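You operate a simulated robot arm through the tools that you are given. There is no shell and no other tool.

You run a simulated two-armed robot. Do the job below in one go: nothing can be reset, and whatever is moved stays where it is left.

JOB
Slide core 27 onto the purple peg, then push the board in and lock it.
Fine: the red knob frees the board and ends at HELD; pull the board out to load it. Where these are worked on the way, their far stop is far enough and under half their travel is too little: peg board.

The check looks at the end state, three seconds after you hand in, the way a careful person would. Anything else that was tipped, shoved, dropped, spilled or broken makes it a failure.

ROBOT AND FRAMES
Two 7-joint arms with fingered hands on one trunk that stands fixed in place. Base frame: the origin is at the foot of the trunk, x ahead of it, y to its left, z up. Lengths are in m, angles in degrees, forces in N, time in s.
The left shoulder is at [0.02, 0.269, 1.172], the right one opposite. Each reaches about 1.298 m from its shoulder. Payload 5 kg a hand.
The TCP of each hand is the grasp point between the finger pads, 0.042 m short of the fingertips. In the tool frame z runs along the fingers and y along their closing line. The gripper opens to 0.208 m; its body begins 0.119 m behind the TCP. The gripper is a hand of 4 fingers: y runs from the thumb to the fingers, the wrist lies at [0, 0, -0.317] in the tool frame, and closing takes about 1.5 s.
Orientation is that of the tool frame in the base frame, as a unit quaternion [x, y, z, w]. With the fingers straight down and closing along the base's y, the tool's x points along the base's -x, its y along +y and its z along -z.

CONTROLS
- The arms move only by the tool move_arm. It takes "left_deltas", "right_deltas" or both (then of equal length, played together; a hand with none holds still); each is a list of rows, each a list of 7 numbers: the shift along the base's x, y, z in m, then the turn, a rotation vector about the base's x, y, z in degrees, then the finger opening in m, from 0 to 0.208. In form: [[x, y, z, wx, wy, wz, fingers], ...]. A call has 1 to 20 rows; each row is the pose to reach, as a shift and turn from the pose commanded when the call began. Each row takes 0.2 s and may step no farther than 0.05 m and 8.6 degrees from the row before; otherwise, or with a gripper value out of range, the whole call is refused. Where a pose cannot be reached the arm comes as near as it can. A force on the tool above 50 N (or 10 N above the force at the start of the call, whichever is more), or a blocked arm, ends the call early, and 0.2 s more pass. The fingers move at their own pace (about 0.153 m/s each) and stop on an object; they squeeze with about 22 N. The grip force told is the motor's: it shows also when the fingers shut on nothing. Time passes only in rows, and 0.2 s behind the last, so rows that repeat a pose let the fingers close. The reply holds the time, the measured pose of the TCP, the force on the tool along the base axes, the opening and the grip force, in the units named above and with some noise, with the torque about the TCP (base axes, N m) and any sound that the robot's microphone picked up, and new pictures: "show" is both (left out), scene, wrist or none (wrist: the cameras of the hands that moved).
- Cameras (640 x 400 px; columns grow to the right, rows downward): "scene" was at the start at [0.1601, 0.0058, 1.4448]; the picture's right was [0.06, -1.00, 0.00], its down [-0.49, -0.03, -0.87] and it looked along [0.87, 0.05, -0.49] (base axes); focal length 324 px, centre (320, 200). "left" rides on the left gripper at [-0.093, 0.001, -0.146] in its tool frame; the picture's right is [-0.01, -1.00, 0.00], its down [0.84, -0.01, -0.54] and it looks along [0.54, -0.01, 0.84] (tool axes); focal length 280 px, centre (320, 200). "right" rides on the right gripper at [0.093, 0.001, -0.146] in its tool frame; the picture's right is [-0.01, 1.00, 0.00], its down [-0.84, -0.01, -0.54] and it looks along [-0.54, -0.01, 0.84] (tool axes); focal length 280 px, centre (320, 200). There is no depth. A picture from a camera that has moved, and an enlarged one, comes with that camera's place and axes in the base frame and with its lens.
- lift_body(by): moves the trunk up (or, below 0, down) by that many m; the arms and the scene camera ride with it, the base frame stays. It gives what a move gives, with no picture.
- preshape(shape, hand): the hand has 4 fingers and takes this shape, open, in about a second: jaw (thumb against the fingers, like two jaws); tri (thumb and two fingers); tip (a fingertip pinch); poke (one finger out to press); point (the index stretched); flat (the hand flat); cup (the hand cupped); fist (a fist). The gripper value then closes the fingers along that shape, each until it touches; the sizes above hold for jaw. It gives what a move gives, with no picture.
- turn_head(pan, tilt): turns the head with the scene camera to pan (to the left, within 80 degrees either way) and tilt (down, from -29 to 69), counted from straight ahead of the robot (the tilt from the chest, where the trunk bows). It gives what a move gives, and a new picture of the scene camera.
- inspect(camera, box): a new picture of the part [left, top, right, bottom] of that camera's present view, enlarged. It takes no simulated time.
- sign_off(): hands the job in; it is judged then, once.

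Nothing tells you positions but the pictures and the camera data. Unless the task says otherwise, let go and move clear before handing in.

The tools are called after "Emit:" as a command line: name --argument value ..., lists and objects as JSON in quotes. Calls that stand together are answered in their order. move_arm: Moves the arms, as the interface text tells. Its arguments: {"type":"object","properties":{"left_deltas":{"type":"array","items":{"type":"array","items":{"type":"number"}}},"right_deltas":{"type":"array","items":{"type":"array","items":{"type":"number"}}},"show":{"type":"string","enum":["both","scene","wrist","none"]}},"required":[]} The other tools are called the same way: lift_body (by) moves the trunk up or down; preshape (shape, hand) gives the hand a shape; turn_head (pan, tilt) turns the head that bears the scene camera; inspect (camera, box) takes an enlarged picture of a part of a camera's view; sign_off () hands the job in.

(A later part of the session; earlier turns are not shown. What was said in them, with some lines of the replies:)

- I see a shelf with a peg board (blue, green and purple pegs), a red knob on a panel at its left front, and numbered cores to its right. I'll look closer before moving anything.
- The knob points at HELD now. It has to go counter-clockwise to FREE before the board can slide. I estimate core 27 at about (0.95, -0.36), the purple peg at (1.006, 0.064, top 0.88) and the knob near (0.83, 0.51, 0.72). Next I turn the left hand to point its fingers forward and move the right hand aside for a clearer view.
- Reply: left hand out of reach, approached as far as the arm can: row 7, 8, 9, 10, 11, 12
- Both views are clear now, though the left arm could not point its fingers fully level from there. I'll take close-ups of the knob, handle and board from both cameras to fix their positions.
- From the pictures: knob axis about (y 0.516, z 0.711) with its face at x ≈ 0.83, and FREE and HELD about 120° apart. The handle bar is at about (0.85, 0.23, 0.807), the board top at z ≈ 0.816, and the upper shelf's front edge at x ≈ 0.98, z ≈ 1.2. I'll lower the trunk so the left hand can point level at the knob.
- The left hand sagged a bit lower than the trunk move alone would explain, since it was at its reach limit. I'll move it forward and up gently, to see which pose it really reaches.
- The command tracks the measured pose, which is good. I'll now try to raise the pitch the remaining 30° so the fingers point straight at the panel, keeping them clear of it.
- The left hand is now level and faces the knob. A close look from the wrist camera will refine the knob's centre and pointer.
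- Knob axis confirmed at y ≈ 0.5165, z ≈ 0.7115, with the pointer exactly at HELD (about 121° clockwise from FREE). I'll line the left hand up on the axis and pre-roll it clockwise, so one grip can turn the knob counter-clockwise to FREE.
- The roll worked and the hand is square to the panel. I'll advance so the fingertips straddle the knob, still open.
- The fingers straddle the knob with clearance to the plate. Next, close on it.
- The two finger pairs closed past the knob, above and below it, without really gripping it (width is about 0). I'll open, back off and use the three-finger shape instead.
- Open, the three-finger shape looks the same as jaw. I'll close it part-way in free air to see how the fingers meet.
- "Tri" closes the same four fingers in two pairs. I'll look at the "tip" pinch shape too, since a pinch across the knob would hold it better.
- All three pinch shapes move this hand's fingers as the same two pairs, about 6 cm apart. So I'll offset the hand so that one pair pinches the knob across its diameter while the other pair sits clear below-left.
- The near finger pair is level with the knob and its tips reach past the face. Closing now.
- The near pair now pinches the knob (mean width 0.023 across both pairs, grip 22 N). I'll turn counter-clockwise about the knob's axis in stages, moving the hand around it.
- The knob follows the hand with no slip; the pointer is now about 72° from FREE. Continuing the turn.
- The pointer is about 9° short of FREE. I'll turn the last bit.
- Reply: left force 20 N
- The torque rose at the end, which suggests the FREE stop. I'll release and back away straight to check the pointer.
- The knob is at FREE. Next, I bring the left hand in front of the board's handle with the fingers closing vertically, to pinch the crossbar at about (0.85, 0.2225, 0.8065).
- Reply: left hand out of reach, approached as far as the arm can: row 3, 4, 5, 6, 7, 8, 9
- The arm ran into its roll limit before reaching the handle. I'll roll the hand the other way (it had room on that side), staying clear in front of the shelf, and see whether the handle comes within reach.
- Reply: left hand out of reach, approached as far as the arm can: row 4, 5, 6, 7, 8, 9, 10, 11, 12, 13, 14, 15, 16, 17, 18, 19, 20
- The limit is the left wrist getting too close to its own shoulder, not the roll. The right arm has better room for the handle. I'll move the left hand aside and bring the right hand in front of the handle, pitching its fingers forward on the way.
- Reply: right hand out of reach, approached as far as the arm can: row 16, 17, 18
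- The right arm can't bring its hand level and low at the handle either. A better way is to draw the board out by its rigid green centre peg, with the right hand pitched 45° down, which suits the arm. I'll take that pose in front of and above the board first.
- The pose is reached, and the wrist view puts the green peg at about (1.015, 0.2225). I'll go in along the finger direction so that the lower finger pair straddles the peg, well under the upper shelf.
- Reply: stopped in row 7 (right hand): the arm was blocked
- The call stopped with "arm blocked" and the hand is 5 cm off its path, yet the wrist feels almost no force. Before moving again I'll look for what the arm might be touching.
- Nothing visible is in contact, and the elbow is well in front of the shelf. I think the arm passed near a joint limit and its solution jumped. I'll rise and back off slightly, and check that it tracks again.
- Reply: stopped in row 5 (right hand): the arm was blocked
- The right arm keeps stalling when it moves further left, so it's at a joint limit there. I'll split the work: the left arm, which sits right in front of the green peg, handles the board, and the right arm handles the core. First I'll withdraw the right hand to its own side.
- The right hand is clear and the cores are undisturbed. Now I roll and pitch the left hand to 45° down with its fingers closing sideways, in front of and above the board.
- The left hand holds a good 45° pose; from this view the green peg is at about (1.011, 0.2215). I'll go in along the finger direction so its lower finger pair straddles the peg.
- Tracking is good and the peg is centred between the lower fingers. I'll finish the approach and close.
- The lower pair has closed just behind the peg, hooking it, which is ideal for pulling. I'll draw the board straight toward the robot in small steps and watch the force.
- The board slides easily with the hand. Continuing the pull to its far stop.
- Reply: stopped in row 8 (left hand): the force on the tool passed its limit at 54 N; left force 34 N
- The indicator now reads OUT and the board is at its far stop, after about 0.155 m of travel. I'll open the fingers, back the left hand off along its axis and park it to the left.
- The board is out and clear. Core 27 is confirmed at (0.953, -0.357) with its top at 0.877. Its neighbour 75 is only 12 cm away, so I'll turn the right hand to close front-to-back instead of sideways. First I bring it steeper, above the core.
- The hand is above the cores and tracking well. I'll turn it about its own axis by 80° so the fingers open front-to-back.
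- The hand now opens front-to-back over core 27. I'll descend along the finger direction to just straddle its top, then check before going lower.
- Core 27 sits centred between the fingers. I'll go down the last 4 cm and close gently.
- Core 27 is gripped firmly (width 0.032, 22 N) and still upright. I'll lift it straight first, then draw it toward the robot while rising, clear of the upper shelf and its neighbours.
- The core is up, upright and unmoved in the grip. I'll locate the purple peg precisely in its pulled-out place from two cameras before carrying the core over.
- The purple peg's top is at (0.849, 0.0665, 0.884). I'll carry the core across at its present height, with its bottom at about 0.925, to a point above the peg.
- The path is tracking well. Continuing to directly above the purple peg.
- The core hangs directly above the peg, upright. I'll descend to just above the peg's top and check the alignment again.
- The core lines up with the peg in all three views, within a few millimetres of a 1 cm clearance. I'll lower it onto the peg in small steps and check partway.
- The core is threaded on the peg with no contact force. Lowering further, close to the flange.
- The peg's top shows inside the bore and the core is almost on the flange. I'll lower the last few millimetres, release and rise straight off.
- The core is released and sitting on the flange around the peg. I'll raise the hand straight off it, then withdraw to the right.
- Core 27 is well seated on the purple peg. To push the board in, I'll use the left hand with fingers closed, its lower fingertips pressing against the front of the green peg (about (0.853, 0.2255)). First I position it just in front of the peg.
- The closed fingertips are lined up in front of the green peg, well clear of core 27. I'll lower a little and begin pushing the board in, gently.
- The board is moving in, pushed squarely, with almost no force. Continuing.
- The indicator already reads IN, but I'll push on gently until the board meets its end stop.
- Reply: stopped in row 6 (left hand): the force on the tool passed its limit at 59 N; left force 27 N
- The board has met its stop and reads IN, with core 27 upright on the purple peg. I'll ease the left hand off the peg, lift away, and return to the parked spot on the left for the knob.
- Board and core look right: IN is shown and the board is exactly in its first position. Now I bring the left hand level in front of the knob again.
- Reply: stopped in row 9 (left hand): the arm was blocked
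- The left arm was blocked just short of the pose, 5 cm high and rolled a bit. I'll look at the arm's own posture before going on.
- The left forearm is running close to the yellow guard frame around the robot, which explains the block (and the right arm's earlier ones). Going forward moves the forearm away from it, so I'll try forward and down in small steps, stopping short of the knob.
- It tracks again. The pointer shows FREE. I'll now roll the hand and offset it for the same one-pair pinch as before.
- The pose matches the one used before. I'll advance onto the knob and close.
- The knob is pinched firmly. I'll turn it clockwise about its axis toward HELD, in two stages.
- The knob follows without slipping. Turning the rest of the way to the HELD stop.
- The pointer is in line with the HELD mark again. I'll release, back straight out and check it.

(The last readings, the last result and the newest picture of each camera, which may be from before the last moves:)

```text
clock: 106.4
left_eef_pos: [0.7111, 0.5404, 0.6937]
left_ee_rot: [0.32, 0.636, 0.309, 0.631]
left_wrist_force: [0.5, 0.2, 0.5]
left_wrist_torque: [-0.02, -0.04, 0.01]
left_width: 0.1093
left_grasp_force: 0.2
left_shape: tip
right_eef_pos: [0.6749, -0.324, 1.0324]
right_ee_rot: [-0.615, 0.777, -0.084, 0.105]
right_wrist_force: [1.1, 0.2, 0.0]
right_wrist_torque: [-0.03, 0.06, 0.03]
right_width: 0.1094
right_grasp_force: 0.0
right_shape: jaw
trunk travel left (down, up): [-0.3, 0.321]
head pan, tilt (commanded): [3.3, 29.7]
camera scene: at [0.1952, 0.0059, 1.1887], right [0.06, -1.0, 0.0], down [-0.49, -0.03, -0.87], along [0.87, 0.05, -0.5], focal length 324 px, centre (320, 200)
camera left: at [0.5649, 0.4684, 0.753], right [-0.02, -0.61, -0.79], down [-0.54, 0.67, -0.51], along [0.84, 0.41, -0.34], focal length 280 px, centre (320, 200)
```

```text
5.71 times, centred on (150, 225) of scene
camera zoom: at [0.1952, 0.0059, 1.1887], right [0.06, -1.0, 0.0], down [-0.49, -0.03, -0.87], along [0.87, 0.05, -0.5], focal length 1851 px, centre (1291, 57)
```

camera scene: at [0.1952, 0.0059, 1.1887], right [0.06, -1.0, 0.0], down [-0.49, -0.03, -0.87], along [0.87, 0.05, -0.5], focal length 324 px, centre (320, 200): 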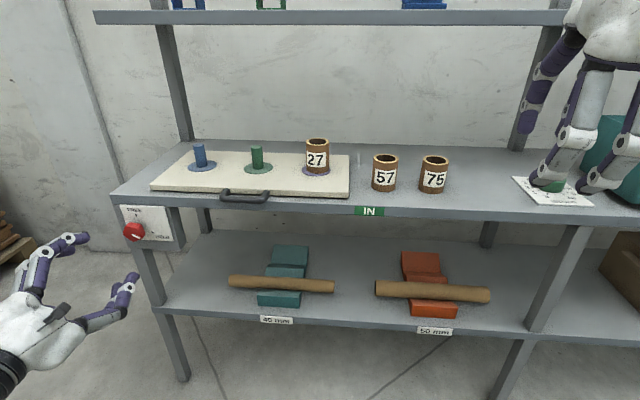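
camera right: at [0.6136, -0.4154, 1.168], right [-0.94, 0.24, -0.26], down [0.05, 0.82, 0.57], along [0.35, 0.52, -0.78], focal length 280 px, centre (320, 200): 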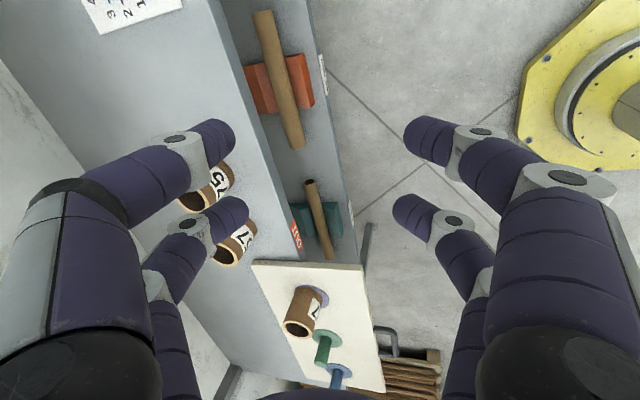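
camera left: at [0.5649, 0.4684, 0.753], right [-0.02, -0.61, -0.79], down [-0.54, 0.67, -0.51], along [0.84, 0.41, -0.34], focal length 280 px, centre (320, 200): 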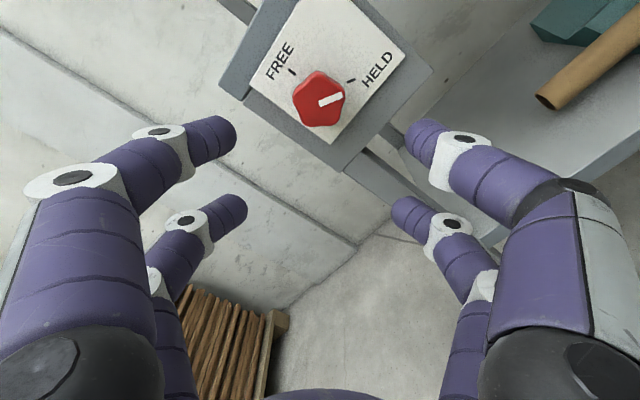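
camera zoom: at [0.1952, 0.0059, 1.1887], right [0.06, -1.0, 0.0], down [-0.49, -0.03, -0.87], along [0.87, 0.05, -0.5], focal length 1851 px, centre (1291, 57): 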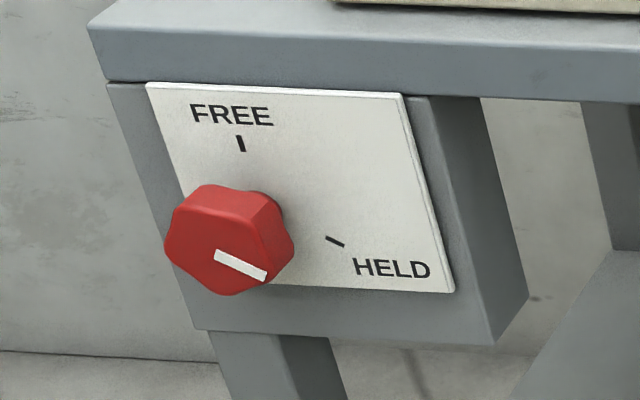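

The knob sits at HELD just as at the start. I'll draw the right hand a bit further clear and take a last look at the whole shelf.

Emit:
move_arm --right_deltas '[[-0.01, 0.02, 0.01, 0, 0, 0, 0.11], [-0.02, 0.04, 0.02, 0, 0, 0, 0.11], [-0.03, 0.06, 0.03, 0, 0, 0, 0.11], [-0.04, 0.08, 0.04, 0, 0, 0, 0.11]]' --show "both"

Emit:
inspect --camera "scene" --box '[140, 120, 360, 230]'

Emit:
turn_head --pan -20 --tilt 20

```text
clock: 107.4
left_eef_pos: [0.7101, 0.5394, 0.6942]
left_ee_rot: [0.319, 0.635, 0.311, 0.631]
left_wrist_force: [0.0, 0.5, 0.0]
left_wrist_torque: [-0.03, 0.02, 0.01]
left_width: 0.1094
left_grasp_force: 0.1
left_shape: tip
right_eef_pos: [0.6334, -0.2443, 1.0738]
right_ee_rot: [-0.616, 0.777, -0.083, 0.104]
right_wrist_force: [-1.0, -0.1, 0.4]
right_wrist_torque: [0.01, 0.03, -0.04]
right_width: 0.1094
right_grasp_force: 0.0
right_shape: jaw
trunk travel left (down, up): [-0.3, 0.321]
head pan, tilt (commanded): [3.3, 29.7]
camera scene: at [0.1949, 0.0057, 1.1888], right [0.06, -1.0, 0.0], down [-0.49, -0.03, -0.87], along [0.87, 0.05, -0.5], focal length 324 px, centre (320, 200)
camera right: at [0.5736, -0.3349, 1.2083], right [-0.94, 0.24, -0.26], down [0.05, 0.82, 0.57], along [0.35, 0.52, -0.78], focal length 280 px, centre (320, 200)
```

scene: 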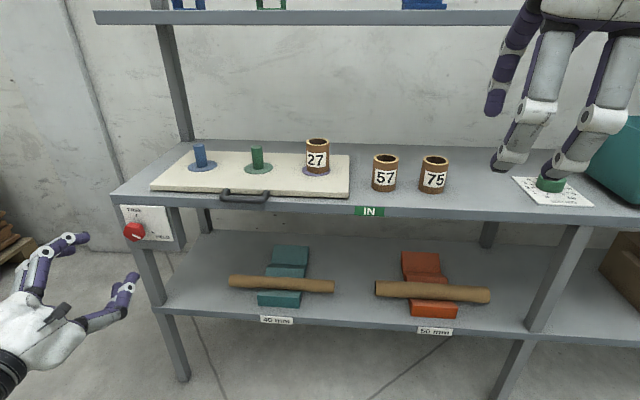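
right: 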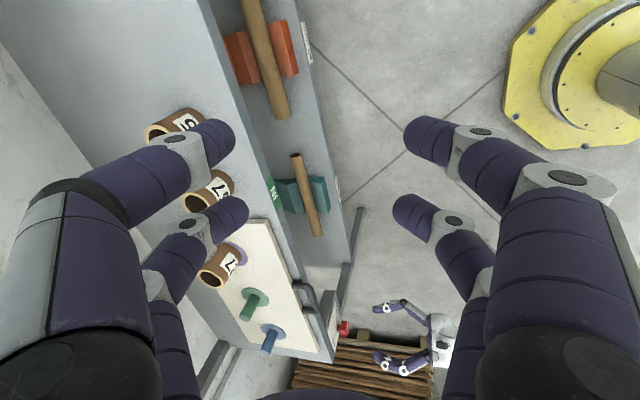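

```text
2.91 times, centred on (250, 175) of scene
camera zoom: at [0.1949, 0.0057, 1.1888], right [0.06, -1.0, 0.0], down [-0.49, -0.03, -0.87], along [0.87, 0.05, -0.5], focal length 942 px, centre (524, 273)
```

zoom: 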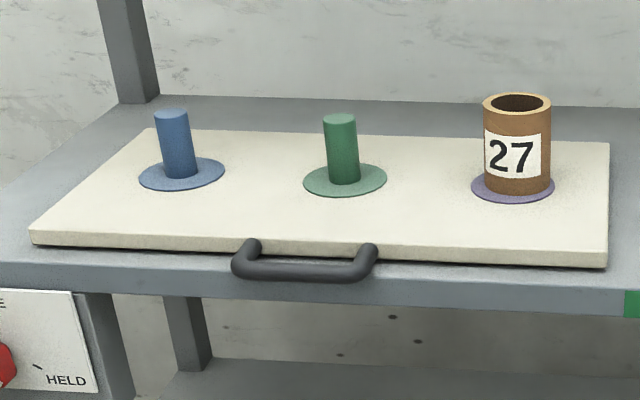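

```text
clock: 108.3
left_eef_pos: [0.7109, 0.5401, 0.6934]
left_ee_rot: [0.32, 0.635, 0.309, 0.632]
left_wrist_force: [-0.2, 0.4, -0.3]
left_wrist_torque: [0.01, 0.02, -0.02]
left_width: 0.1092
left_grasp_force: 0.0
left_shape: tip
right_eef_pos: [0.6336, -0.2445, 1.074]
right_ee_rot: [-0.616, 0.776, -0.083, 0.105]
right_wrist_force: [0.7, -1.0, 0.3]
right_wrist_torque: [0.01, 0.0, -0.01]
right_width: 0.1095
right_grasp_force: 0.0
right_shape: jaw
trunk travel left (down, up): [-0.3, 0.321]
head pan, tilt (commanded): [-20.0, 20.0]
camera scene: at [0.1921, -0.0311, 1.2042], right [-0.34, -0.94, 0.0], down [-0.32, 0.12, -0.94], along [0.88, -0.32, -0.34], focal length 324 px, centre (320, 200)
```

scene: 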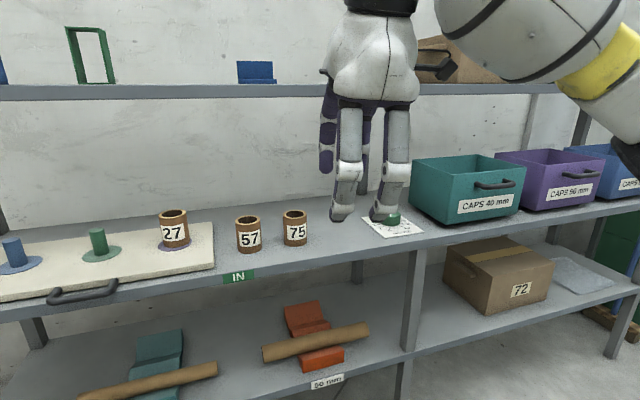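

Everything is in place: core 27 stands on the purple peg, the board is fully in (IN shown) and the red knob is at HELD. Both hands are open and clear, and the other cores, dial and bins are untouched, so I'm handing in.

Emit:
sign_off

```text
The job is handed in.
```

I've handed the job in: core 27 is on the purple peg, the board is pushed fully in, and the red knob is locked at HELD. The result of the check hasn't come back to me.

- **Knob:** I turned it to FREE to release the board. After pushing the board back in I turned it to HELD, and the pointer lines up with the HELD mark.
- **Board:** I pulled it out to its far stop and later pushed it in until it met its end stop. The indicator changed to OUT and back to IN.
- **Handle not used:** neither arm could reach the handle with the grip needed, so I moved the board by its green peg instead.
- **Core 27:** it sits upright around the purple peg, resting on the flange.
- **Everything else:** cores 57 and 75 and the bins look untouched in the last pictures, and nothing was worked near the dial. Both hands are open and clear of the shelf.

The arms were blocked a few times on the way, most likely by the robot's own yellow guard frame. Nothing on the shelf was disturbed by it.
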